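You operate a simulated robot arm through the tools that you are given. There is no shell and no other tool. Be economical: measure what you need, move in short steps, check, and stop when the job is done.

The job below is to be done with a simulated two-armed robot. You get a single attempt, and the scene is never put back.

Task
Shut the proof bench drawer. Take the bottle labelled "wash" from the front of the plate bench and put it on the grey top of unit three. Put the paper pack on the clear half of the green top of unit two away on the bottom shelf of the paper rack. Turn the unit two knob a to 3. Put the paddle from the green top of unit two on the grey board. Fetch the rubber cap from the grey top of unit two and set it on the bottom shelf by the hall door. Pick up the white jar that says "pads" from the grey top of unit two with one hand, pass it to the other hand and put it on the green top of unit three. Press the bander run button two times. Open the oil lid of unit four. Any order will do. Set down upright: bottle, white jar.

It is judged by the outcome, as a careful person would: the job done as asked, and still so three seconds after it is handed in. It fails if anything else is knocked over, pushed out of place, dropped, spilled or broken. A push-on lid holds only when it is set on centred and level and pressed home; a screw cap is set on level and turned clockwise until tight.

Robot
Two 7-joint arms with two-finger parallel grippers on one trunk, on a base that drives. Base frame: it is fixed to the floor where the robot stands at the start and does not move with it; the origin is under the middle of the robot, x ahead of it, y to its left, z up. Units: mm, degrees, N and s.
The left shoulder is at the start at [62, 197, 1029], the right one opposite. With the tool pointing down near the work surface each hand reaches from about 300 to 720 mm from the robot's upright axis, wherever it stands, measured 20 degrees to its own side. Places, roughly: bander run button [6900, 6200, 1000]; blue bottle, bottle [1500, 500, 1000]; bottom shelf by the hall door [-3000, 6300, 100]; bottom shelf of the paper rack [-1800, -2400, 300]; green top of unit three [1400, 3800, 1000]; grey board (32x26x1 cm) [3800, 5700, 1000]; grey top of unit three [500, 5000, 1000]; oil lid of unit four [1900, 6000, 1000]; paddle (20x7x3 cm) [0, 2800, 1000]; paper pack [250, 2750, 1000]; proof bench drawer [500, -100, 700]; rubber cap (4x4x3 cm) [-800, 3900, 1000]; unit two knob a [200, 3300, 1000]; white jar [-750, 4000, 1000]. Payload 1.57 kg a hand.
The tool frame of a hand sits at the grasp point between the pads (the TCP): z along the fingers, y along the line on which they close. The tips reach 30 mm beyond it. Largest opening 110 mm; finger width 24, thickness 12; the body of the gripper, 48 by 112 mm, starts 78 mm behind the TCP.
Orientation is that of the tool frame in the base frame, as a unit quaternion [w, x, y, z]. With the fingers straight down and closing along the base's y, the tool's x points along the base's -x, its y along +y and its z along -z.

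Tools
- The arms move only by the tool servo_tool. It takes "left_increments", "right_increments" or both (then of equal length, played together; a hand with none holds still); each is one flat list of numbers, 6 for each row, row after row: the shift along the tool's x, y, z in units of 300 mm (1.0 is 300 mm), then the turn, a rotation vector about the tool's x, y, z in units of 90 degrees (1.0 is 90 degrees). In form: [tx, ty, tz, ax, ay, az, tx, ty, tz, ax, ay, az, ...]. A call has 1 to 20 rows; each row is the pose to reach, as a shift and turn from the pose commanded when the call began, along the tool's axes at that moment. "left_jaw" and "right_jaw" are, for a hand that has rows, the finger opening in mm, from 0 to 110, set as the call begins (left out, the last holds). A call with a number of a shift or a turn outside -1 to 1 is refused whole. A row lasts 0.2 s, in which the tool goes at most 50 mm and 8.6 degrees; a call with a longer step from one row to the next is refused whole, and so is a gripper value outside its range. A pose out of reach is approached as far as the arm can. The call stops where the force on the tool passes 40 N (or 10 N more than at its start, if that is more) or the arm is blocked; 0.2 s more then pass. Each finger travels about 72 mm/s and halts on what it meets, pressing with about 43 N; the grip force reading is that of the motor and also rises with nothing between the fingers. The clock runs only during rows and for 0.2 s after the last one: add rows that repeat a pose to give the fingers time. The reply holds the time, the measured pose of the TCP, the force on the tool along the base axes, the opening and the grip force, in the units named above and with some noise, with the torque about the TCP (base axes, N m) and any sound that the robot's microphone picked up.
- Cameras (640 x 400 px; columns grow to the right, rows downward): "scene" is now at [88.3, -3.9, 1592.2]; the picture's right is [-0.11, -0.99, -0.00], its down [-0.93, 0.10, -0.36] and it looks along [0.36, -0.04, -0.93] (base axes); focal length 280 px, centre (320, 200). "left" rides on the left gripper at [70, -16, -141] in its tool frame; the picture's right is [0.23, 0.97, 0.00], its down [-0.85, 0.20, -0.48] and it looks along [-0.47, 0.11, 0.88] (tool axes); focal length 222 px, centre (320, 200). "right" rides on the right gripper at [70, 16, -141] in its tool frame; the picture's right is [-0.23, 0.97, 0.00], its down [-0.85, -0.20, -0.48] and it looks along [-0.47, -0.11, 0.88] (tool axes); focal length 222 px, centre (320, 200). There is no depth. A picture from a camera that has moved, and an enlarged one, comes with that camera's place and axes in the base frame and with its lens.
- grab_frame(camera): a new picture of that camera. The clock stands still meanwhile.
- slide_trunk(by): slides the trunk up (or, below 0, down) by that many mm; the arms and the scene camera ride with it, the base frame stays. It gives what a move gives, with no picture.
- drive_base(legs): drives the robot by 1 to 6 legs, each [ahead, left, turn to the left] in mm, mm and degrees, along the robot's own axes; the way and the turn of a leg run together, so that a leg with both is an arc; at most 1500 mm and 180 degrees a leg. The arms and the cameras ride along, it lands a little off, and it stops where it bumps. It gives what a move gives.
- head_to(pan, tilt): turns the head with the scene camera to pan (to the left, within 86 degrees either way) and tilt (down, from -29 to 69), counted from straight ahead of the robot. It gives what a move gives.
- inspect(camera, box): a new picture of the part [left, top, right, bottom] of that camera's present view, enlarged. The clock stands still meanwhile.
- job_done(): hands the job in; it is judged then, once.

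Go step by step. Nothing tells you exact positions but the pictures and the camera data: compare them with the known pose of the tool, close in by small moves and look again before you grip or let go. The budget is 217 turns and 212 pictures, counting those below and the enlarged ones. Unless the task says otherwise, let go and move clear before handing in, and close with one line.

The tools are called as name(argument=value, ...) on one line, values as JSON. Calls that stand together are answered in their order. servo_tool: Moves the arms, as the interface text tells. Its arguments: {"type":"object","properties":{"left_increments":{"type":"array"},"left_jaw":{"type":"number"},"right_increments":{"type":"array"},"right_jaw":{"type":"number"}},"required":[]} The other tools are called the same way: slide_trunk (by) slides the trunk up or down; drive_base (legs) drives the base; head_to (pan, tilt) turns the head that bears the scene camera; grab_frame (camera) takes a picture; inspect (camera, box) takes an enlarged picture of a part of a camera's view; job_done () hands the job in.

At the start:

```text
time: 0.0
left_ee_pos: [431.8, 129.0, 975.9]
left_tool_rot: [-0.001, 0.001, 1.0, 0.0]
left_force: [0.2, -0.7, 0.3]
left_ft_torque: [-0.03, 0.01, 0.0]
left_grip_width: 110.0
left_gripper_force: 0.0
right_ee_pos: [390.7, -223.2, 1034.7]
right_tool_rot: [-0.001, -0.001, 1.0, 0.0]
right_force: [-0.2, 0.4, 0.5]
right_ft_torque: [-0.01, 0.01, 0.0]
right_grip_width: 109.8
right_gripper_force: 0.1
trunk travel left (down, up): [-625.0, 365.0]
robot x, y, heading: [1.6, -1.0, -0.3]
head pan, tilt: [-6.4, 68.8]
```

scene: 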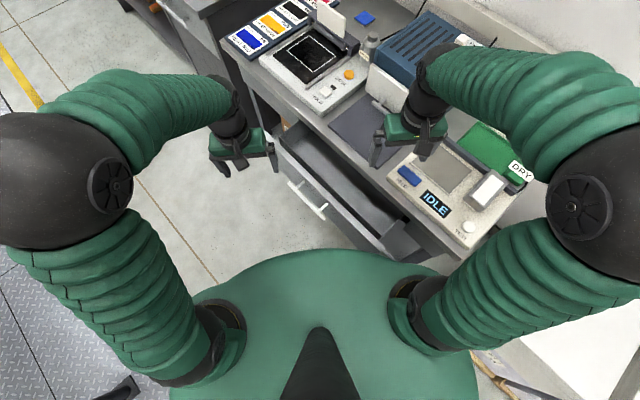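
right: 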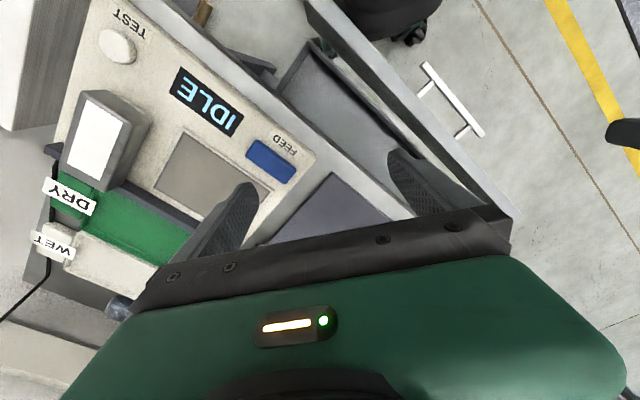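
left: 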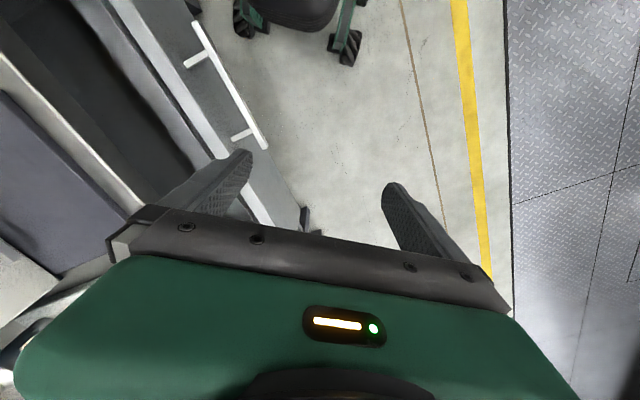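

I see the proof bench at an angle in front of me with its drawer open. I'll look around before moving.

head_to(pan=0, tilt=35)

grab_frame(camera="scene")

head_to(pan=75, tilt=20)

grab_frame(camera="scene")

```text
time: 1.0
left_ee_pos: [431.7, 128.7, 975.5]
left_tool_rot: [0.0, 0.0, 1.0, 0.001]
left_force: [-0.7, 0.4, -0.1]
left_ft_torque: [-0.04, 0.01, 0.0]
left_grip_width: 110.1
left_gripper_force: 0.1
right_ee_pos: [391.4, -223.5, 1034.6]
right_tool_rot: [0.0, 0.0, 1.0, -0.001]
right_force: [-1.1, -0.5, -0.5]
right_ft_torque: [0.02, -0.01, 0.05]
right_grip_width: 110.3
right_gripper_force: 0.0
trunk travel left (down, up): [-625.0, 365.0]
robot x, y, heading: [-0.8, 1.3, 0.0]
head pan, tilt: [0.0, 35.0]
```

```text
208 pictures are left
camera scene: at [120.8, 2.4, 1635.8], right [0.0, -1.0, 0.0], down [-0.58, 0.0, -0.82], along [0.82, 0.0, -0.58], focal length 280 px, centre (320, 200)
```

scene: 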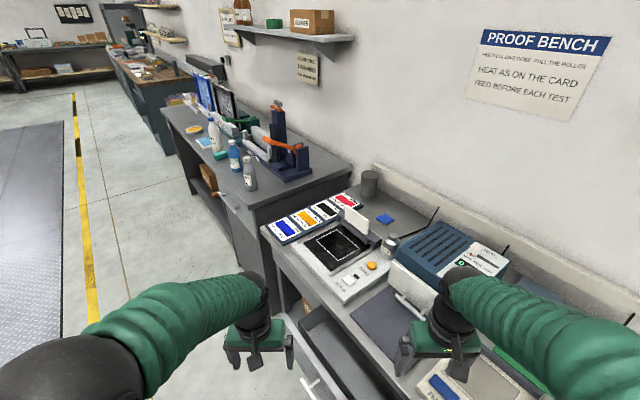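

```text
time: 2.5
left_ee_pos: [429.5, 129.5, 975.3]
left_tool_rot: [0.0, 0.0, 1.0, 0.001]
left_force: [-2.1, -0.5, 0.5]
left_ft_torque: [0.02, -0.02, -0.04]
left_grip_width: 110.0
left_gripper_force: 0.0
right_ee_pos: [391.4, -223.2, 1033.4]
right_tool_rot: [0.0, 0.0, 1.0, 0.0]
right_force: [0.5, 0.0, -0.6]
right_ft_torque: [-0.01, 0.0, 0.02]
right_grip_width: 109.9
right_gripper_force: 0.0
trunk travel left (down, up): [-625.0, 365.0]
robot x, y, heading: [-0.4, 3.7, 0.0]
head pan, tilt: [75.0, 20.0]
```

```text
207 pictures are left
camera scene: at [57.0, 92.4, 1659.8], right [0.97, -0.26, 0.0], down [-0.09, -0.33, -0.94], along [0.24, 0.91, -0.34], focal length 280 px, centre (320, 200)
```

scene: 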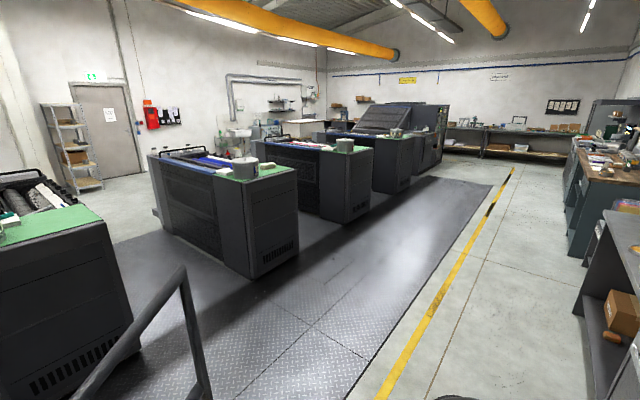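

The press units and benches run along an axis at about 38° in my frame, so the drawer closes along heading about -52°. I'll back off and face the drawer squarely.

drive_base(legs=[[-57, 420, 0], [0, 0, -52]])

head_to(pan=0, tilt=50)

grab_frame(camera="scene")

```text
time: 7.3
left_ee_pos: [313.9, 154.1, 975.7]
left_tool_rot: [0.0, 0.433, 0.901, 0.0]
left_force: [0.2, 0.2, 1.0]
left_ft_torque: [-0.01, 0.03, 0.02]
left_grip_width: 109.7
left_gripper_force: 0.0
right_ee_pos: [14.6, -34.2, 1034.5]
right_tool_rot: [0.0, 0.433, 0.902, 0.0]
right_force: [-0.3, 0.1, -0.5]
right_ft_torque: [0.02, 0.04, -0.02]
right_grip_width: 109.9
right_gripper_force: 0.0
trunk travel left (down, up): [-625.0, 365.0]
robot x, y, heading: [-57.1, 413.3, -51.4]
head pan, tilt: [75.0, 20.0]
```

```text
time: 8.8
left_ee_pos: [313.3, 154.5, 976.9]
left_tool_rot: [0.0, 0.433, 0.901, 0.0]
left_force: [-0.1, -0.2, -0.9]
left_ft_torque: [0.03, 0.0, -0.01]
left_grip_width: 110.0
left_gripper_force: 0.1
right_ee_pos: [14.6, -33.5, 1034.7]
right_tool_rot: [0.0, 0.432, 0.902, 0.0]
right_force: [0.4, -0.1, -0.4]
right_ft_torque: [0.01, 0.04, -0.01]
right_grip_width: 109.9
right_gripper_force: 0.0
trunk travel left (down, up): [-625.0, 365.0]
robot x, y, heading: [-56.6, 409.5, -51.3]
head pan, tilt: [0.0, 50.0]
```

```text
206 pictures are left
camera scene: at [12.3, 326.5, 1614.2], right [-0.78, -0.63, 0.0], down [-0.48, 0.6, -0.64], along [0.4, -0.5, -0.77], focal length 280 px, centre (320, 200)
```

scene: 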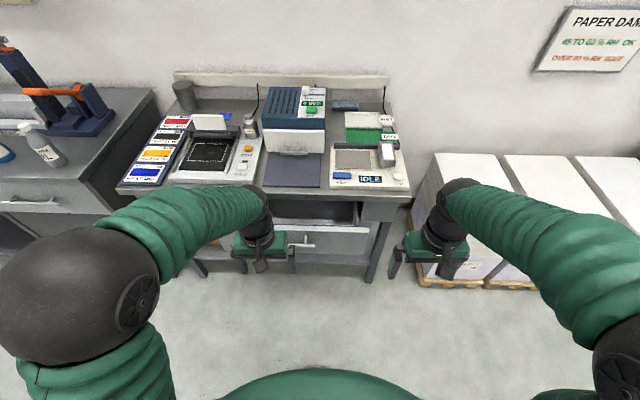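

inspect(camera="scene", box=[180, 160, 440, 300])

grab_frame(camera="left")

```text
2.46 times, centred on (310, 230) of scene
camera zoom: at [12.3, 326.5, 1614.2], right [-0.78, -0.63, 0.0], down [-0.48, 0.6, -0.64], along [0.4, -0.5, -0.77], focal length 688 px, centre (345, 126)
```

zoom: 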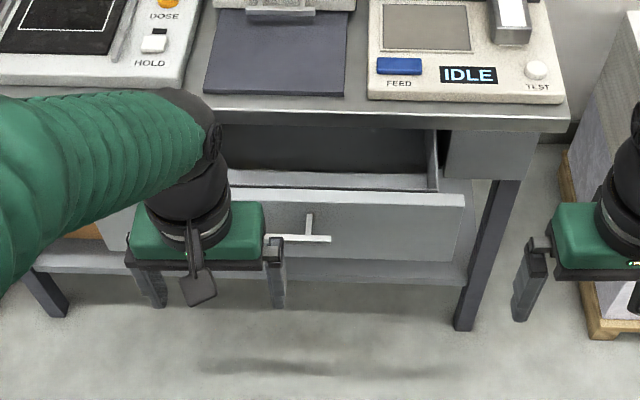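

```text
204 pictures are left
camera left: at [257.7, 198.9, 1118.5], right [0.62, 0.79, 0.0], down [0.69, -0.54, 0.48], along [0.38, -0.3, -0.88], focal length 222 px, centre (320, 200)
```

left: 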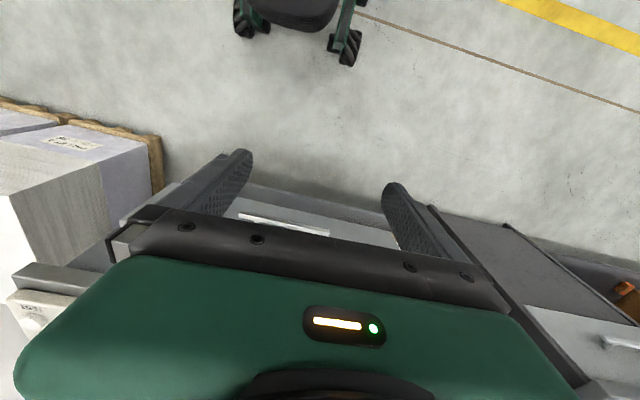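

The drawer handle centre is at about [420,-15,747], roughly 630 mm ahead of the axis. I'll drive a little closer, close the left jaw and bring it low in front of the handle, tilted.

drive_base(legs=[[100, 0, 0]])

servo_tool(left_increments=[-0.0, -0.008, 0.07, 0, -0.05, 0, 0, -0.016, 0.14, 0, -0.1, 0, 0, -0.024, 0.21, 0, -0.15, 0, 0, -0.032, 0.28, 0, -0.2, 0, 0, -0.04, 0.35, 0, -0.25, 0, 0, -0.048, 0.42, 0, -0.3, 0, 0, -0.056, 0.49, 0, -0.35, 0, 0, -0.064, 0.56, 0, -0.4, 0, 0, -0.07, 0.64, 0, -0.45, 0, 0, -0.077, 0.713, 0, -0.5, 0, 0, -0.077, 0.713, 0, -0.5, 0], left_jaw=0)

grab_frame(camera="scene")

grab_frame(camera="left")

```text
time: 9.9
left_ee_pos: [375.7, 77.4, 978.0]
left_tool_rot: [0.0, 0.434, 0.901, 0.0]
left_force: [-0.4, 0.6, -0.3]
left_ft_torque: [0.0, -0.01, 0.01]
left_grip_width: 110.1
left_gripper_force: 0.0
right_ee_pos: [74.7, -111.2, 1035.6]
right_tool_rot: [0.0, 0.433, 0.901, 0.0]
right_force: [-0.5, -0.1, -0.5]
right_ft_torque: [0.01, -0.02, -0.05]
right_grip_width: 110.0
right_gripper_force: 0.0
trunk travel left (down, up): [-625.0, 365.0]
robot x, y, heading: [12.2, 329.0, -51.4]
head pan, tilt: [0.0, 50.0]
```

```text
time: 12.5
left_ee_pos: [383.6, 67.3, 767.6]
left_tool_rot: [0.358, 0.363, 0.845, -0.163]
left_force: [0.5, 0.2, 0.1]
left_ft_torque: [0.0, -0.04, -0.02]
left_grip_width: 0.0
left_gripper_force: 21.9
right_ee_pos: [75.4, -111.8, 1032.4]
right_tool_rot: [-0.001, 0.434, 0.901, 0.001]
right_force: [-1.3, 0.1, -0.7]
right_ft_torque: [0.03, -0.01, -0.01]
right_grip_width: 110.0
right_gripper_force: 0.1
trunk travel left (down, up): [-625.0, 365.0]
robot x, y, heading: [5.4, 330.9, -51.5]
head pan, tilt: [0.0, 50.0]
stopped in row 11 (left hand): the arm was blocked; the commanded pose is now the measured one
```

```text
203 pictures are left
camera scene: at [74.6, 247.7, 1611.7], right [-0.78, -0.62, 0.0], down [-0.48, 0.6, -0.64], along [0.4, -0.5, -0.77], focal length 280 px, centre (320, 200)
```

scene: 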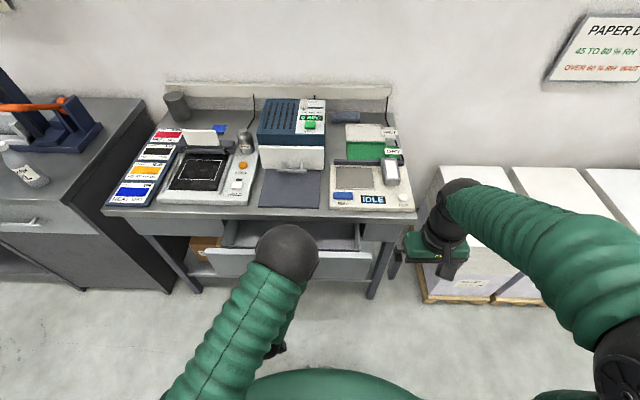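

```text
202 pictures are left
camera left: at [271.1, 165.9, 815.5], right [0.6, 0.78, -0.18], down [0.32, -0.03, 0.95], along [0.73, -0.63, -0.27], focal length 222 px, centre (320, 200)
```

left: 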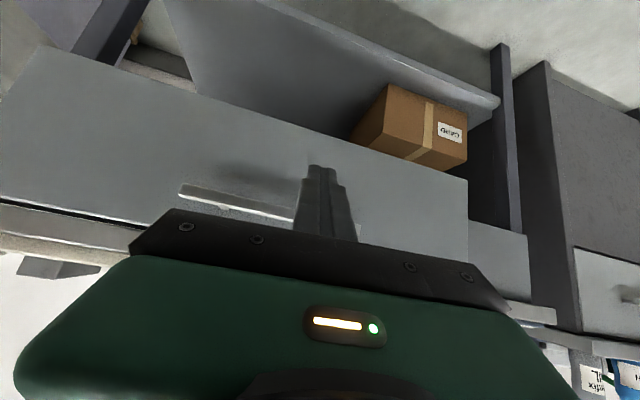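

The closed fingertips are just in front of the handle, level with it. I'll push forward along the drawer's travel.

servo_tool(left_increments=[-0.034, -0.004, 0.036, 0, 0, 0, -0.069, -0.008, 0.072, 0, 0, 0, -0.103, -0.012, 0.108, 0, 0, 0, -0.138, -0.016, 0.144, 0, 0, 0, -0.172, -0.02, 0.18, 0, 0, 0, -0.206, -0.024, 0.217, 0, 0, 0, -0.241, -0.028, 0.253, 0, 0, 0, -0.275, -0.032, 0.289, 0, 0, 0, -0.31, -0.036, 0.325, 0, 0, 0, -0.344, -0.04, 0.361, 0, 0, 0])

grab_frame(camera="scene")

grab_frame(camera="left")

```text
time: 14.7
left_ee_pos: [475.5, -51.8, 766.7]
left_tool_rot: [0.356, 0.367, 0.844, -0.162]
left_force: [-0.2, 0.0, 1.1]
left_ft_torque: [-0.01, -0.03, 0.01]
left_grip_width: 0.0
left_gripper_force: 21.7
right_ee_pos: [75.6, -111.7, 1034.1]
right_tool_rot: [0.0, 0.434, 0.901, 0.0]
right_force: [-0.1, -0.1, 0.1]
right_ft_torque: [0.0, -0.01, 0.0]
right_grip_width: 110.0
right_gripper_force: 0.1
trunk travel left (down, up): [-625.0, 365.0]
robot x, y, heading: [6.1, 329.7, -51.4]
head pan, tilt: [0.0, 50.0]
```

```text
201 pictures are left
camera scene: at [75.4, 247.0, 1614.1], right [-0.78, -0.62, 0.0], down [-0.48, 0.6, -0.64], along [0.4, -0.5, -0.77], focal length 280 px, centre (320, 200)
```

scene: 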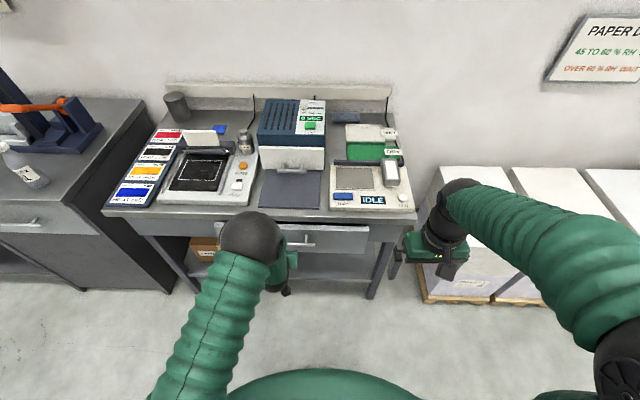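

```text
200 pictures are left
camera left: at [362.9, 48.8, 815.6], right [0.61, 0.77, -0.17], down [0.32, -0.04, 0.95], along [0.73, -0.63, -0.27], focal length 222 px, centre (320, 200)
```

left: 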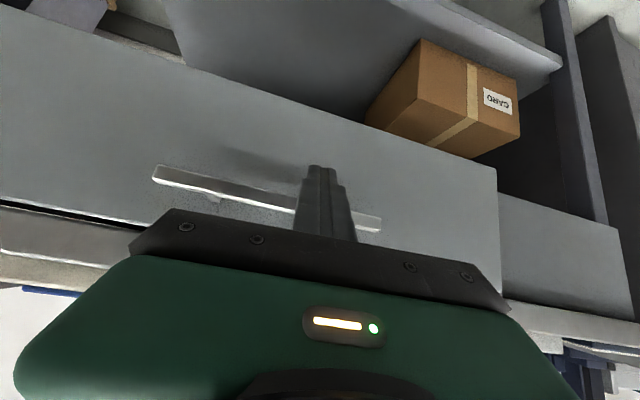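

The drawer moves easily and is nearly home; I'll push on until it stops.

servo_tool(left_increments=[-0.023, -0.003, 0.024, 0, 0, 0, -0.046, -0.006, 0.048, 0, 0, 0, -0.069, -0.008, 0.072, 0, 0, 0, -0.092, -0.01, 0.096, 0, 0, 0, -0.115, -0.013, 0.12, 0, 0, 0, -0.138, -0.016, 0.144, 0, 0, 0, -0.161, -0.018, 0.168, 0, 0, 0, -0.184, -0.02, 0.192, 0, 0, 0, -0.207, -0.023, 0.216, 0, 0, 0, -0.23, -0.026, 0.24, 0, 0, 0])

inspect(camera="scene", box=[180, 160, 440, 300])

grab_frame(camera="left")

```text
time: 16.0
left_ee_pos: [501.9, -83.7, 756.9]
left_tool_rot: [0.346, 0.37, 0.848, -0.156]
left_force: [-6.1, 7.9, 6.9]
left_ft_torque: [0.28, 0.2, 0.01]
left_grip_width: 0.3
left_gripper_force: 21.5
right_ee_pos: [76.4, -111.5, 1034.9]
right_tool_rot: [0.0, 0.435, 0.901, 0.0]
right_force: [-0.1, 0.2, -0.3]
right_ft_torque: [0.03, 0.01, 0.0]
right_grip_width: 110.2
right_gripper_force: 0.0
trunk travel left (down, up): [-625.0, 365.0]
robot x, y, heading: [4.2, 331.8, -51.3]
head pan, tilt: [0.0, 50.0]
stopped in row 6 (left hand): the force on the tool passed its limit at 79 N (the readings are from after the stop); the commanded pose is now the measured one
```

```text
2.46 times, centred on (310, 230) of scene
camera zoom: at [75.8, 247.2, 1614.1], right [-0.78, -0.62, 0.0], down [-0.48, 0.6, -0.64], along [0.4, -0.5, -0.77], focal length 688 px, centre (345, 126)
```

zoom: 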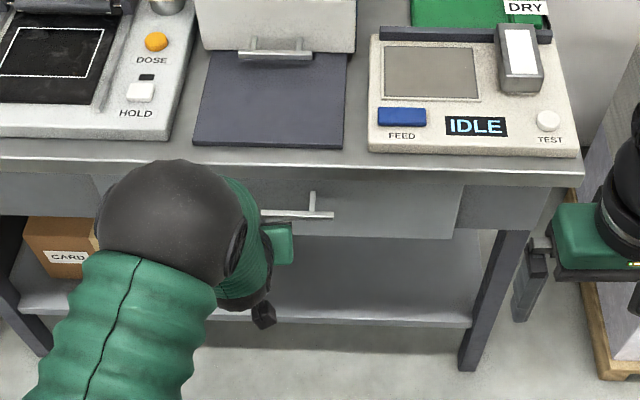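

```text
198 pictures are left
camera left: at [390.6, 13.9, 810.8], right [0.61, 0.78, -0.17], down [0.34, -0.06, 0.94], along [0.72, -0.63, -0.3], focal length 222 px, centre (320, 200)
```

left: 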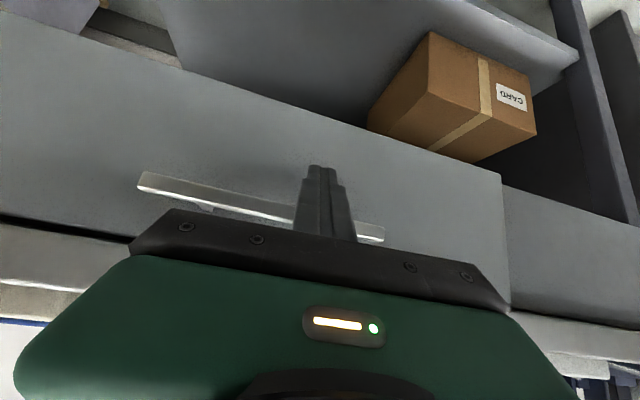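

The drawer is shut flush. I'll retract the left hand to a carrying pose and look at the plate bench.

servo_tool(left_increments=[0.06, 0.007, -0.06, 0, 0, 0, 0.12, 0.014, -0.12, 0, 0, 0, 0.18, 0.021, -0.185, 0, 0, 0, 0.24, 0.028, -0.25, 0, 0, 0, 0.3, 0.035, -0.31, 0, 0, 0, 0.36, 0.043, -0.37, 0, 0, 0, 0.42, 0.05, -0.43, 0, 0, 0, 0.47, 0.057, -0.494, 0, 0, 0, 0.418, 0.057, -0.543, 0.001, 0.04, 0.004, 0.366, 0.057, -0.593, 0.002, 0.08, 0.008, 0.314, 0.057, -0.643, 0.003, 0.12, 0.011, 0.262, 0.057, -0.692, 0.004, 0.16, 0.015, 0.21, 0.057, -0.742, 0.005, 0.2, 0.019, 0.158, 0.057, -0.79, 0.006, 0.24, 0.022, 0.106, 0.057, -0.84, 0.007, 0.28, 0.026, 0.054, 0.057, -0.89, 0.008, 0.32, 0.03, 0.002, 0.057, -0.94, 0.009, 0.36, 0.034, -0.05, 0.057, -0.98, 0.01, 0.4, 0.037, -0.1, 0.057, -0.99, 0.011, 0.45, 0.041, -0.12, 0.057, -0.99, 0.012, 0.494, 0.045], left_jaw=110)

drive_base(legs=[[-60, 0, 0], [0, 1150, 0]])

grab_frame(camera="scene")

```text
time: 20.2
left_ee_pos: [390.4, 63.6, 995.2]
left_tool_rot: [0.002, 0.434, 0.901, -0.001]
left_force: [0.1, -0.4, 0.3]
left_ft_torque: [-0.01, 0.02, 0.01]
left_grip_width: 110.2
left_gripper_force: 0.0
right_ee_pos: [74.9, -110.7, 1035.7]
right_tool_rot: [0.001, 0.433, 0.901, 0.0]
right_force: [-0.5, 0.8, 0.2]
right_ft_torque: [0.0, 0.03, -0.03]
right_grip_width: 110.0
right_gripper_force: 0.0
trunk travel left (down, up): [-625.0, 365.0]
robot x, y, heading: [8.3, 335.6, -51.1]
head pan, tilt: [0.0, 50.0]
```

```text
time: 26.7
left_ee_pos: [1255.2, 838.3, 995.4]
left_tool_rot: [0.002, 0.43, 0.903, 0.0]
left_force: [-0.8, -0.5, 0.1]
left_ft_torque: [0.0, -0.02, 0.0]
left_grip_width: 110.0
left_gripper_force: 0.0
right_ee_pos: [938.6, 661.0, 1033.6]
right_tool_rot: [0.001, 0.43, 0.903, 0.0]
right_force: [-0.5, -0.7, -0.2]
right_ft_torque: [-0.01, -0.04, -0.01]
right_grip_width: 109.8
right_gripper_force: 0.0
trunk travel left (down, up): [-625.0, 365.0]
robot x, y, heading: [868.2, 1104.4, -51.0]
head pan, tilt: [0.0, 50.0]
```

```text
197 pictures are left
camera scene: at [935.2, 1018.2, 1614.1], right [-0.78, -0.63, 0.0], down [-0.48, 0.6, -0.64], along [0.41, -0.5, -0.77], focal length 280 px, centre (320, 200)
```

scene: 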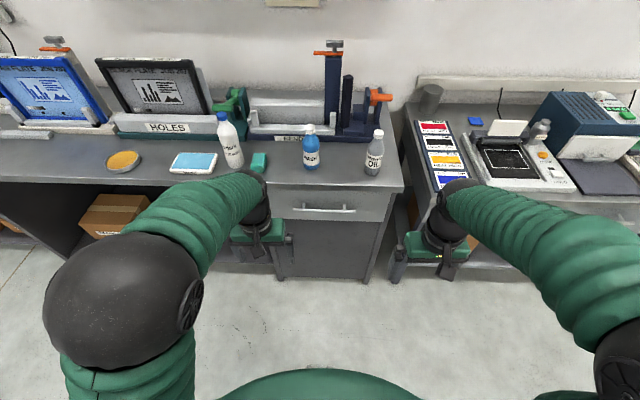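

inspect(camera="scene", box=[180, 90, 400, 200])

```text
2.91 times, centred on (290, 145) of scene
camera zoom: at [935.2, 1018.2, 1614.1], right [-0.78, -0.63, 0.0], down [-0.48, 0.6, -0.64], along [0.41, -0.5, -0.77], focal length 814 px, centre (407, 360)
```

zoom: 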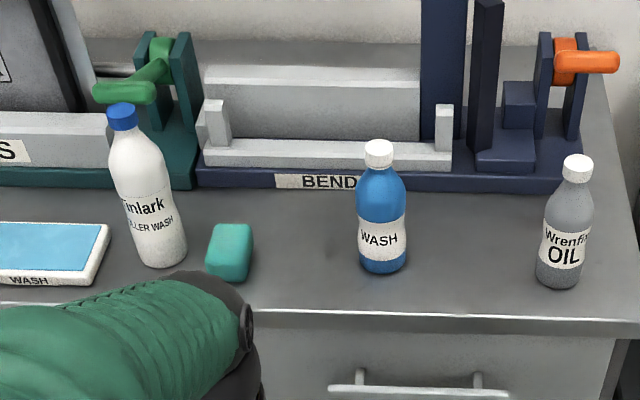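

The blue bottle is the one labelled just "WASH"; it stands about 860 mm ahead of me. I'll raise the trunk, close in, and look with the left hand camera.

slide_trunk(by=150)

drive_base(legs=[[0, -90, 0], [270, 0, 0]])

grab_frame(camera="scene")

grab_frame(camera="left")

```text
time: 28.4
left_ee_pos: [1254.7, 837.7, 1145.4]
left_tool_rot: [0.002, 0.431, 0.902, -0.001]
left_force: [-0.1, 0.5, 0.3]
left_ft_torque: [0.02, -0.02, 0.0]
left_grip_width: 110.1
left_gripper_force: 0.1
right_ee_pos: [939.4, 661.0, 1185.2]
right_tool_rot: [0.001, 0.43, 0.903, 0.0]
right_force: [-0.1, 0.0, -0.2]
right_ft_torque: [0.01, 0.02, 0.02]
right_grip_width: 110.1
right_gripper_force: 0.1
trunk travel left (down, up): [-775.0, 215.0]
robot x, y, heading: [870.3, 1103.4, -51.2]
head pan, tilt: [0.0, 50.0]
```

```text
time: 31.0
left_ee_pos: [1346.3, 569.7, 1147.3]
left_tool_rot: [0.006, 0.432, 0.902, 0.001]
left_force: [-1.1, -0.5, 0.0]
left_ft_torque: [0.01, 0.01, 0.02]
left_grip_width: 110.0
left_gripper_force: 0.1
right_ee_pos: [1029.4, 393.7, 1186.2]
right_tool_rot: [0.003, 0.432, 0.902, 0.002]
right_force: [-0.6, -0.2, 0.5]
right_ft_torque: [0.01, 0.0, -0.01]
right_grip_width: 110.1
right_gripper_force: 0.1
trunk travel left (down, up): [-775.0, 215.0]
robot x, y, heading: [965.0, 837.0, -51.1]
head pan, tilt: [0.0, 50.0]
```

```text
195 pictures are left
camera scene: at [1016.5, 745.4, 1764.4], right [-0.78, -0.63, -0.01], down [-0.47, 0.6, -0.64], along [0.41, -0.5, -0.77], focal length 280 px, centre (320, 200)
```

scene: 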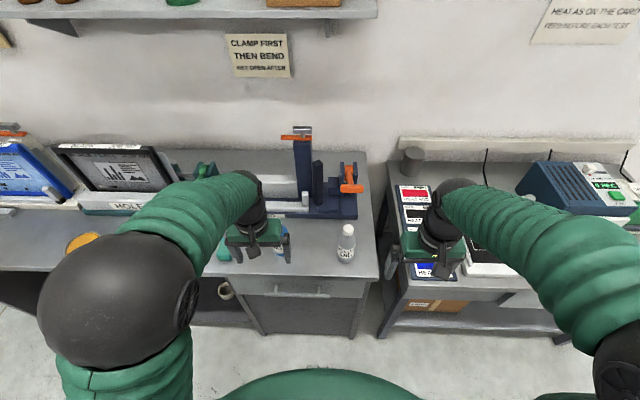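

```text
194 pictures are left
camera left: at [1288.9, 613.8, 1289.7], right [0.62, 0.79, 0.0], down [0.69, -0.54, 0.49], along [0.39, -0.3, -0.87], focal length 222 px, centre (320, 200)
```

left: 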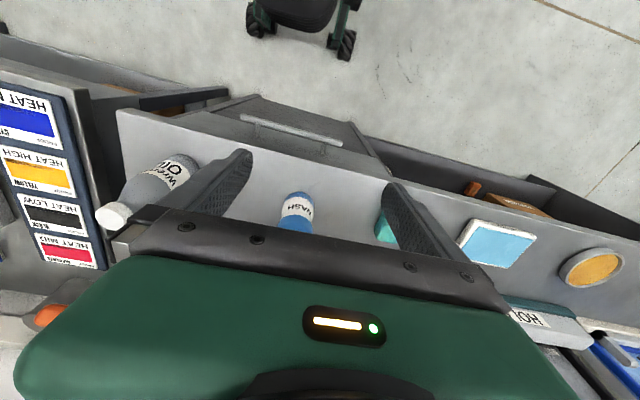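

The bottle's centre is at about [1436,444], on a bench top at about z 916. I'll move the left hand over it and check.

servo_tool(left_increments=[-0.13, -0.008, 0, 0, 0, 0, -0.26, -0.016, 0, 0, 0, 0, -0.39, -0.025, 0, 0, 0, 0, -0.517, -0.033, 0, 0, 0, 0, -0.517, -0.033, 0, 0, 0, 0], left_jaw=110)

grab_frame(camera="left")

```text
time: 32.2
left_ee_pos: [1455.3, 457.7, 1145.3]
left_tool_rot: [-0.001, 0.43, 0.903, -0.008]
left_force: [-1.0, 1.0, 1.1]
left_ft_torque: [-0.06, 0.04, 0.0]
left_grip_width: 110.1
left_gripper_force: 0.0
right_ee_pos: [1050.9, 408.5, 1189.1]
right_tool_rot: [-0.002, 0.43, 0.903, -0.007]
right_force: [-0.3, 0.0, 0.6]
right_ft_torque: [-0.02, 0.07, -0.04]
right_grip_width: 110.1
right_gripper_force: 0.0
trunk travel left (down, up): [-775.0, 215.0]
robot x, y, heading: [970.2, 835.3, -50.9]
head pan, tilt: [0.0, 50.0]
```

```text
193 pictures are left
camera left: at [1401.0, 503.3, 1286.8], right [0.61, 0.79, -0.02], down [0.7, -0.53, 0.48], along [0.37, -0.31, -0.88], focal length 222 px, centre (320, 200)
```

left: 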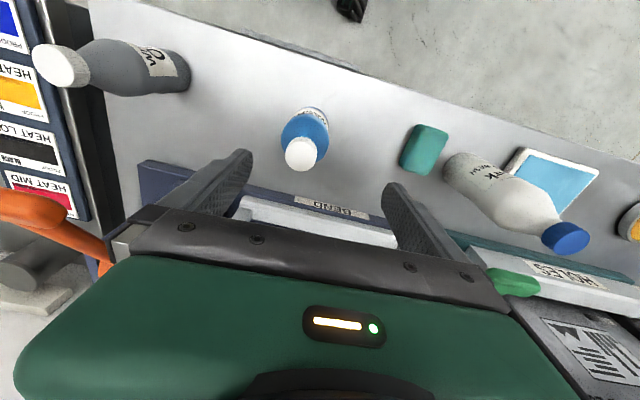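

The cap is at about [1437,442], so I'm 24 mm too far left. I'll shift, descend around the bottle, then check before gripping.

servo_tool(left_increments=[0, -0.04, 0, 0, 0, 0, 0, -0.08, 0, 0, 0, 0, 0, -0.08, 0.1, 0, 0, 0, 0, -0.08, 0.2, 0, 0, 0, 0, -0.08, 0.3, 0, 0, 0, 0, -0.08, 0.4, 0, 0, 0, 0, -0.08, 0.463, 0, 0, 0, 0, -0.08, 0.463, 0, 0, 0])

grab_frame(camera="left")

```text
time: 34.0
left_ee_pos: [1429.9, 435.7, 1006.2]
left_tool_rot: [0.0, 0.431, 0.902, -0.006]
left_force: [0.1, 0.3, 0.1]
left_ft_torque: [-0.02, -0.03, 0.0]
left_grip_width: 110.0
left_gripper_force: 0.1
right_ee_pos: [1043.6, 402.2, 1187.5]
right_tool_rot: [0.0, 0.432, 0.902, -0.004]
right_force: [0.0, 0.0, 1.4]
right_ft_torque: [-0.04, 0.0, 0.01]
right_grip_width: 109.8
right_gripper_force: 0.1
trunk travel left (down, up): [-775.0, 215.0]
robot x, y, heading: [966.0, 835.5, -51.2]
head pan, tilt: [0.0, 50.0]
```

```text
192 pictures are left
camera left: at [1374.6, 480.5, 1149.1], right [0.61, 0.79, -0.01], down [0.69, -0.54, 0.48], along [0.37, -0.3, -0.88], focal length 222 px, centre (320, 200)
```

left: 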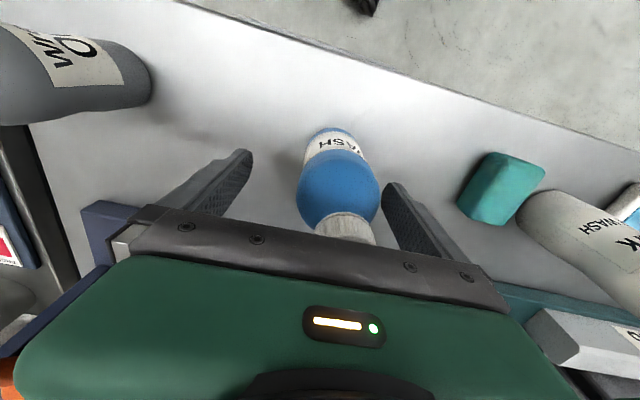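

The bottle sits slightly left of the jaw's middle; I'll shift 10 mm and close.

servo_tool(left_increments=[0, 0.02, 0, 0, 0, 0, 0, 0.033, 0, 0, 0, 0])

servo_tool(left_increments=[0, 0, 0, 0, 0, 0, 0, 0, 0, 0, 0, 0, 0, 0, 0, 0, 0, 0, 0, 0, 0, 0, 0, 0], left_jaw=40)

grab_frame(camera="left")

```text
time: 34.6
left_ee_pos: [1436.8, 438.5, 1007.0]
left_tool_rot: [0.0, 0.431, 0.902, -0.004]
left_force: [-0.8, 0.3, -0.2]
left_ft_torque: [-0.02, 0.02, 0.0]
left_grip_width: 110.0
left_gripper_force: 0.1
right_ee_pos: [1044.7, 400.0, 1186.5]
right_tool_rot: [0.0, 0.431, 0.902, -0.004]
right_force: [0.7, -0.3, 0.5]
right_ft_torque: [0.01, 0.0, -0.01]
right_grip_width: 110.0
right_gripper_force: 0.0
trunk travel left (down, up): [-775.0, 215.0]
robot x, y, heading: [969.0, 836.4, -51.1]
head pan, tilt: [0.0, 50.0]
```

```text
time: 35.6
left_ee_pos: [1434.7, 437.8, 1007.8]
left_tool_rot: [0.002, 0.432, 0.902, -0.005]
left_force: [0.6, -0.8, 3.3]
left_ft_torque: [-0.22, 0.03, 0.05]
left_grip_width: 57.9
left_gripper_force: 42.4
right_ee_pos: [1041.4, 399.1, 1187.9]
right_tool_rot: [0.0, 0.431, 0.903, -0.003]
right_force: [0.4, -0.9, -0.2]
right_ft_torque: [-0.01, -0.03, 0.01]
right_grip_width: 110.2
right_gripper_force: 0.0
trunk travel left (down, up): [-775.0, 215.0]
robot x, y, heading: [964.8, 840.3, -51.0]
head pan, tilt: [0.0, 50.0]
```

```text
191 pictures are left
camera left: at [1379.8, 483.5, 1150.0], right [0.62, 0.79, -0.01], down [0.69, -0.54, 0.48], along [0.38, -0.3, -0.88], focal length 222 px, centre (320, 200)
```

left: 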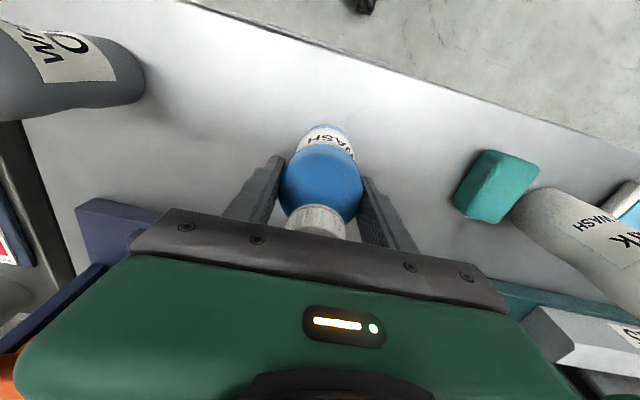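

Bottle is gripped. I'll lift it, back away from the bench and drive toward the aisle between units two and three, then look.

servo_tool(left_increments=[0, 0, -0.1, 0, 0, 0, 0, 0, -0.2, 0, 0, 0, 0, 0, -0.3, 0, 0, 0, 0, 0, -0.4, 0, 0, 0, 0, 0, -0.4, 0, 0, 0])

drive_base(legs=[[-700, 0, 0], [0, 0, 180], [450, 0, 0]])

head_to(pan=-30, tilt=25)

grab_frame(camera="scene")

head_to(pan=30, tilt=25)

grab_frame(camera="scene")

```text
time: 36.8
left_ee_pos: [1435.3, 437.9, 1128.3]
left_tool_rot: [0.0, 0.431, 0.902, -0.003]
left_force: [-1.3, 0.5, -4.0]
left_ft_torque: [-0.03, 0.03, 0.01]
left_grip_width: 58.1
left_gripper_force: 42.5
right_ee_pos: [1043.2, 399.7, 1186.4]
right_tool_rot: [0.0, 0.431, 0.902, -0.003]
right_force: [0.8, -0.1, 0.3]
right_ft_torque: [-0.01, 0.01, -0.01]
right_grip_width: 110.0
right_gripper_force: 0.0
trunk travel left (down, up): [-775.0, 215.0]
robot x, y, heading: [964.7, 837.1, -51.2]
head pan, tilt: [0.0, 50.0]
```

```text
time: 50.4
left_ee_pos: [-245.5, 2120.2, 1128.0]
left_tool_rot: [-0.004, 0.907, -0.422, -0.002]
left_force: [0.0, 0.2, -3.2]
left_ft_torque: [0.02, -0.03, -0.01]
left_grip_width: 57.7
left_gripper_force: 42.8
right_ee_pos: [145.2, 2167.7, 1187.8]
right_tool_rot: [-0.003, 0.907, -0.422, -0.002]
right_force: [-0.1, -0.9, -0.5]
right_ft_torque: [-0.01, 0.03, 0.0]
right_grip_width: 110.0
right_gripper_force: 0.0
trunk travel left (down, up): [-775.0, 215.0]
robot x, y, heading: [232.0, 1733.4, 130.2]
head pan, tilt: [0.0, 50.0]
```

```text
time: 51.4
left_ee_pos: [-247.5, 2121.3, 1127.8]
left_tool_rot: [-0.003, 0.907, -0.422, -0.001]
left_force: [-0.4, -0.3, -3.8]
left_ft_torque: [-0.01, -0.01, -0.02]
left_grip_width: 57.8
left_gripper_force: 42.8
right_ee_pos: [145.8, 2169.8, 1187.1]
right_tool_rot: [-0.002, 0.907, -0.422, -0.001]
right_force: [-0.2, 0.4, 0.4]
right_ft_torque: [0.01, -0.02, 0.0]
right_grip_width: 110.0
right_gripper_force: 0.0
trunk travel left (down, up): [-775.0, 215.0]
robot x, y, heading: [230.5, 1734.5, 130.2]
head pan, tilt: [-30.0, 25.0]
```

```text
190 pictures are left
camera scene: at [190.2, 1855.4, 1801.4], right [0.98, 0.18, 0.0], down [0.08, -0.42, -0.9], along [-0.16, 0.89, -0.43], focal length 280 px, centre (320, 200)
```

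scene: 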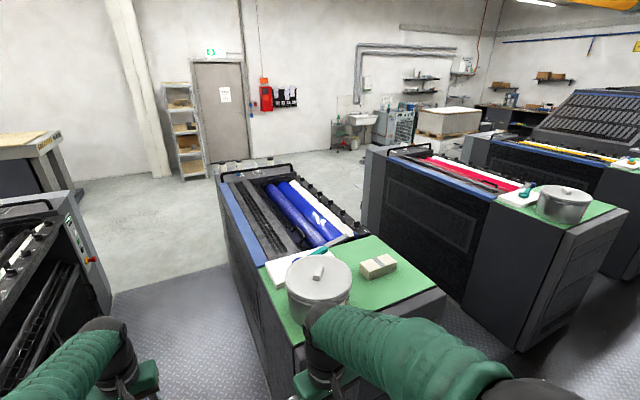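

```text
time: 52.7
left_ee_pos: [-246.8, 2121.1, 1128.6]
left_tool_rot: [-0.003, 0.907, -0.421, -0.001]
left_force: [0.5, -0.1, -3.7]
left_ft_torque: [-0.01, 0.02, 0.0]
left_grip_width: 58.0
left_gripper_force: 43.1
right_ee_pos: [145.3, 2168.8, 1186.7]
right_tool_rot: [-0.003, 0.907, -0.422, 0.0]
right_force: [0.8, -0.4, 0.5]
right_ft_torque: [-0.01, -0.01, 0.01]
right_grip_width: 110.0
right_gripper_force: 0.0
trunk travel left (down, up): [-775.0, 215.0]
robot x, y, heading: [226.8, 1733.7, 130.2]
head pan, tilt: [30.0, 25.0]
```

```text
189 pictures are left
camera scene: at [120.1, 1795.5, 1801.5], right [0.34, 0.94, 0.0], down [0.4, -0.15, -0.91], along [-0.85, 0.31, -0.42], focal length 280 px, centre (320, 200)
```

scene: 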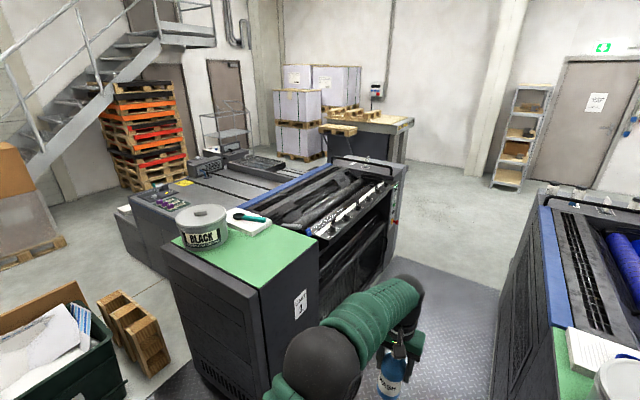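

I'm at the walkway end of unit two; green tops face me and grey tops are at the hall end. I'll raise the trunk, line up with the aisle between units two and three, and look down it.

slide_trunk(by=200)

drive_base(legs=[[-100, 0, -1.7], [0, -1390, 0]])

head_to(pan=0, tilt=30)

grab_frame(camera="scene")

```text
time: 54.9
left_ee_pos: [-247.6, 2121.0, 1328.4]
left_tool_rot: [-0.003, 0.907, -0.422, 0.0]
left_force: [0.9, 1.0, -3.1]
left_ft_torque: [0.0, -0.04, 0.01]
left_grip_width: 57.9
left_gripper_force: 43.2
right_ee_pos: [145.5, 2169.4, 1387.6]
right_tool_rot: [-0.004, 0.907, -0.422, -0.001]
right_force: [-0.4, 0.1, 0.7]
right_ft_torque: [0.0, -0.05, 0.0]
right_grip_width: 110.1
right_gripper_force: 0.1
trunk travel left (down, up): [-975.0, 15.0]
robot x, y, heading: [228.7, 1736.7, 130.2]
head pan, tilt: [30.0, 25.0]
```

```text
time: 62.7
left_ee_pos: [948.1, 2935.5, 1327.2]
left_tool_rot: [-0.004, 0.897, -0.442, -0.001]
left_force: [-0.7, 0.1, -2.9]
left_ft_torque: [0.0, -0.03, 0.0]
left_grip_width: 57.8
left_gripper_force: 42.5
right_ee_pos: [1341.2, 2966.0, 1388.6]
right_tool_rot: [-0.003, 0.897, -0.441, 0.0]
right_force: [0.3, -0.5, 0.6]
right_ft_torque: [0.01, 0.01, -0.05]
right_grip_width: 110.0
right_gripper_force: 0.0
trunk travel left (down, up): [-975.0, 15.0]
robot x, y, heading: [1411.1, 2529.7, 127.5]
head pan, tilt: [30.0, 25.0]
```

```text
time: 63.6
left_ee_pos: [950.1, 2935.5, 1330.1]
left_tool_rot: [-0.004, 0.897, -0.441, -0.002]
left_force: [-0.8, 0.8, -3.0]
left_ft_torque: [0.0, -0.01, 0.0]
left_grip_width: 57.7
left_gripper_force: 42.9
right_ee_pos: [1345.2, 2965.7, 1387.6]
right_tool_rot: [-0.004, 0.897, -0.441, -0.002]
right_force: [-0.5, 0.8, 0.4]
right_ft_torque: [0.01, 0.01, 0.02]
right_grip_width: 109.8
right_gripper_force: 0.1
trunk travel left (down, up): [-975.0, 15.0]
robot x, y, heading: [1412.8, 2527.8, 127.7]
head pan, tilt: [0.0, 30.0]
```

```text
188 pictures are left
camera scene: at [1331.3, 2632.6, 1993.5], right [0.79, 0.61, 0.0], down [0.31, -0.4, -0.86], along [-0.53, 0.68, -0.5], focal length 280 px, centre (320, 200)
```

scene: 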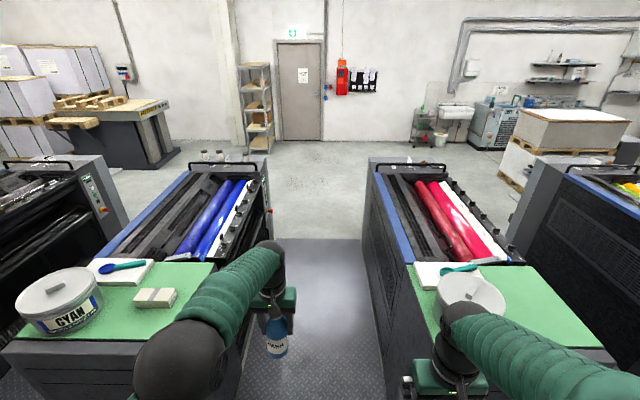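

The aisle is centred ahead. I'll drive in toward the grey tops.

drive_base(legs=[[1300, 0, 0.8], [800, 0, 0]])

head_to(pan=-45, tilt=45)

grab_frame(camera="scene")

head_to(pan=30, tilt=45)

grab_frame(camera="scene")

```text
time: 74.1
left_ee_pos: [-363.5, 4597.0, 1330.2]
left_tool_rot: [-0.005, 0.901, -0.434, -0.002]
left_force: [-0.7, 0.1, -3.4]
left_ft_torque: [0.0, 0.04, -0.01]
left_grip_width: 57.6
left_gripper_force: 43.3
right_ee_pos: [28.7, 4634.4, 1386.6]
right_tool_rot: [-0.004, 0.901, -0.433, -0.003]
right_force: [0.2, 0.3, 0.4]
right_ft_torque: [-0.04, -0.01, 0.0]
right_grip_width: 110.0
right_gripper_force: 0.1
trunk travel left (down, up): [-975.0, 15.0]
robot x, y, heading: [99.6, 4203.0, 128.6]
head pan, tilt: [0.0, 30.0]
```

```text
time: 75.2
left_ee_pos: [-364.8, 4597.3, 1329.9]
left_tool_rot: [-0.004, 0.901, -0.433, -0.002]
left_force: [0.1, -0.4, -3.6]
left_ft_torque: [-0.02, -0.03, -0.02]
left_grip_width: 57.7
left_gripper_force: 42.7
right_ee_pos: [29.3, 4634.6, 1387.8]
right_tool_rot: [-0.004, 0.901, -0.434, -0.002]
right_force: [0.1, 0.7, -0.8]
right_ft_torque: [-0.03, 0.03, 0.01]
right_grip_width: 109.9
right_gripper_force: 0.0
trunk travel left (down, up): [-975.0, 15.0]
robot x, y, heading: [99.2, 4198.0, 128.6]
head pan, tilt: [-45.0, 45.0]
```

```text
187 pictures are left
camera scene: at [86.0, 4313.0, 1970.9], right [0.99, -0.11, 0.0], down [-0.08, -0.7, -0.71], along [0.08, 0.7, -0.71], focal length 280 px, centre (320, 200)
```

scene: 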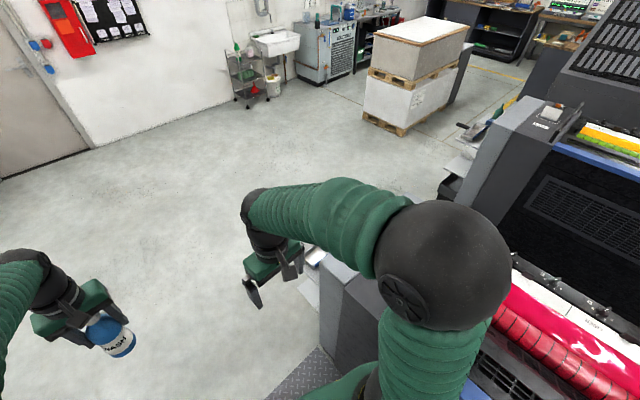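

```text
time: 76.7
left_ee_pos: [-365.7, 4597.6, 1331.1]
left_tool_rot: [-0.005, 0.901, -0.434, -0.002]
left_force: [0.9, -0.2, -3.4]
left_ft_torque: [-0.01, 0.01, 0.0]
left_grip_width: 58.0
left_gripper_force: 42.9
right_ee_pos: [28.1, 4634.8, 1387.5]
right_tool_rot: [-0.003, 0.901, -0.434, -0.003]
right_force: [0.3, -0.4, -0.1]
right_ft_torque: [0.01, 0.01, 0.03]
right_grip_width: 110.1
right_gripper_force: 0.3
trunk travel left (down, up): [-975.0, 15.0]
robot x, y, heading: [96.0, 4199.6, 128.4]
head pan, tilt: [30.0, 45.0]
```

```text
186 pictures are left
camera scene: at [1.4, 4261.2, 1970.9], right [0.37, 0.93, 0.0], down [0.66, -0.26, -0.71], along [-0.66, 0.26, -0.71], focal length 280 px, centre (320, 200)
```

scene: 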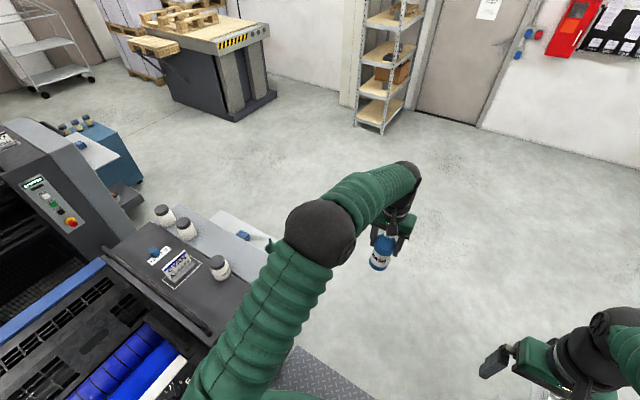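

I can see unit two's grey top with jars on my left. I'll go a bit further, turn right to face unit three's grey top and look.

drive_base(legs=[[260, 0, 0], [0, 0, -90]])

head_to(pan=10, tilt=50)

grab_frame(camera="scene")

grab_frame(camera="left")

```text
time: 82.4
left_ee_pos: [331.7, 4870.6, 1331.4]
left_tool_rot: [0.004, -0.33, 0.944, -0.001]
left_force: [0.4, -0.3, -3.3]
left_ft_torque: [0.01, -0.01, 0.0]
left_grip_width: 57.6
left_gripper_force: 42.9
right_ee_pos: [370.2, 4476.1, 1389.3]
right_tool_rot: [0.004, -0.331, 0.944, -0.002]
right_force: [-0.5, 0.3, -0.4]
right_ft_torque: [-0.02, 0.0, 0.03]
right_grip_width: 109.8
right_gripper_force: 0.1
trunk travel left (down, up): [-975.0, 15.0]
robot x, y, heading: [-62.5, 4403.2, 38.6]
head pan, tilt: [30.0, 45.0]
```

```text
time: 83.2
left_ee_pos: [332.1, 4868.5, 1331.1]
left_tool_rot: [0.005, -0.331, 0.944, -0.001]
left_force: [-1.1, 0.4, -3.8]
left_ft_torque: [-0.03, -0.01, 0.03]
left_grip_width: 57.9
left_gripper_force: 43.3
right_ee_pos: [369.3, 4474.5, 1388.2]
right_tool_rot: [0.005, -0.33, 0.944, -0.001]
right_force: [-0.7, 0.0, 0.3]
right_ft_torque: [-0.04, 0.0, 0.0]
right_grip_width: 110.0
right_gripper_force: 0.2
trunk travel left (down, up): [-975.0, 15.0]
robot x, y, heading: [-63.5, 4408.6, 38.5]
head pan, tilt: [10.0, 50.0]
```

```text
185 pictures are left
camera scene: at [15.1, 4488.2, 1964.0], right [0.75, -0.66, 0.0], down [-0.51, -0.58, -0.64], along [0.42, 0.48, -0.77], focal length 280 px, centre (320, 200)
```

scene: 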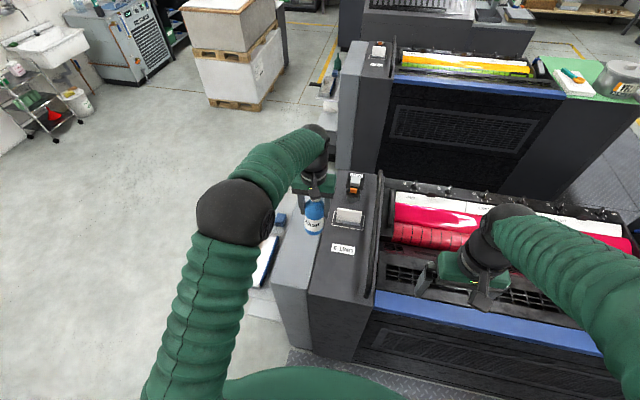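

```text
184 pictures are left
camera left: at [286.1, 4811.8, 1473.4], right [-0.79, 0.62, -0.01], down [0.54, 0.69, 0.49], along [0.31, 0.38, -0.87], focal length 222 px, centre (320, 200)
```

left: 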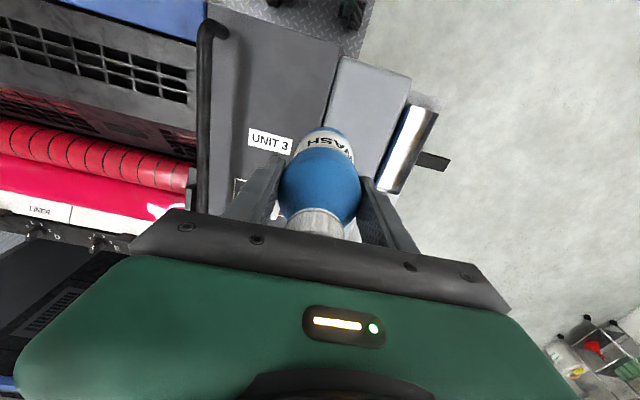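

inspect(camera="scene", box=[230, 160, 400, 360])

head_to(pan=86, tilt=35)

grab_frame(camera="scene")

```text
2.00 times, centred on (315, 260) of scene
camera zoom: at [15.1, 4488.2, 1964.0], right [0.75, -0.66, 0.0], down [-0.51, -0.58, -0.64], along [0.42, 0.48, -0.77], focal length 559 px, centre (330, 80)
```

zoom: 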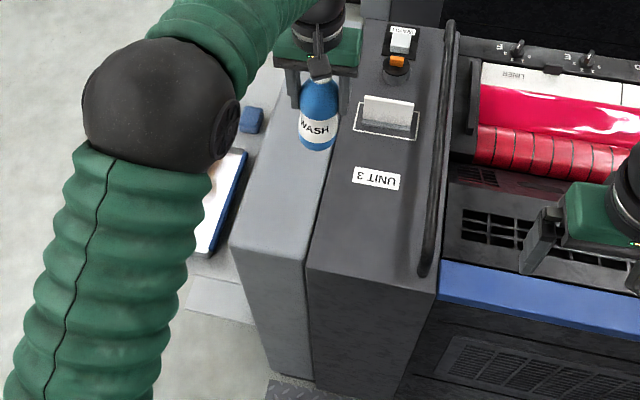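

```text
time: 84.7
left_ee_pos: [332.5, 4868.7, 1331.7]
left_tool_rot: [0.005, -0.33, 0.944, -0.001]
left_force: [-0.7, 0.5, -4.2]
left_ft_torque: [0.0, -0.01, 0.03]
left_grip_width: 57.7
left_gripper_force: 42.7
right_ee_pos: [367.3, 4475.5, 1390.5]
right_tool_rot: [0.005, -0.33, 0.944, -0.001]
right_force: [0.3, 0.7, -0.6]
right_ft_torque: [0.01, 0.0, 0.0]
right_grip_width: 110.1
right_gripper_force: 0.1
trunk travel left (down, up): [-975.0, 15.0]
robot x, y, heading: [-65.0, 4407.8, 38.7]
head pan, tilt: [85.9, 35.0]
```

```text
182 pictures are left
camera scene: at [-85.9, 4502.9, 1985.9], right [0.82, 0.57, 0.0], down [0.32, -0.47, -0.82], along [-0.47, 0.67, -0.57], focal length 280 px, centre (320, 200)
```

scene: 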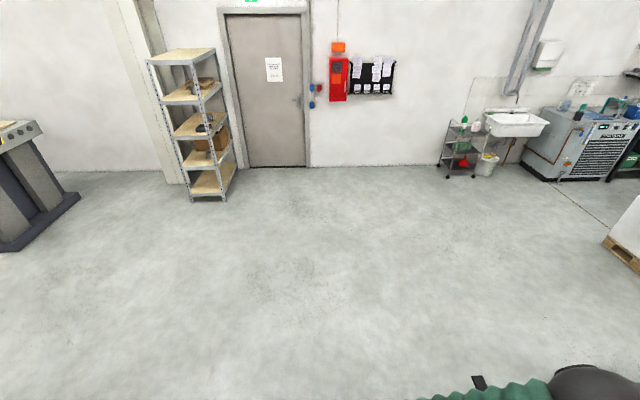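

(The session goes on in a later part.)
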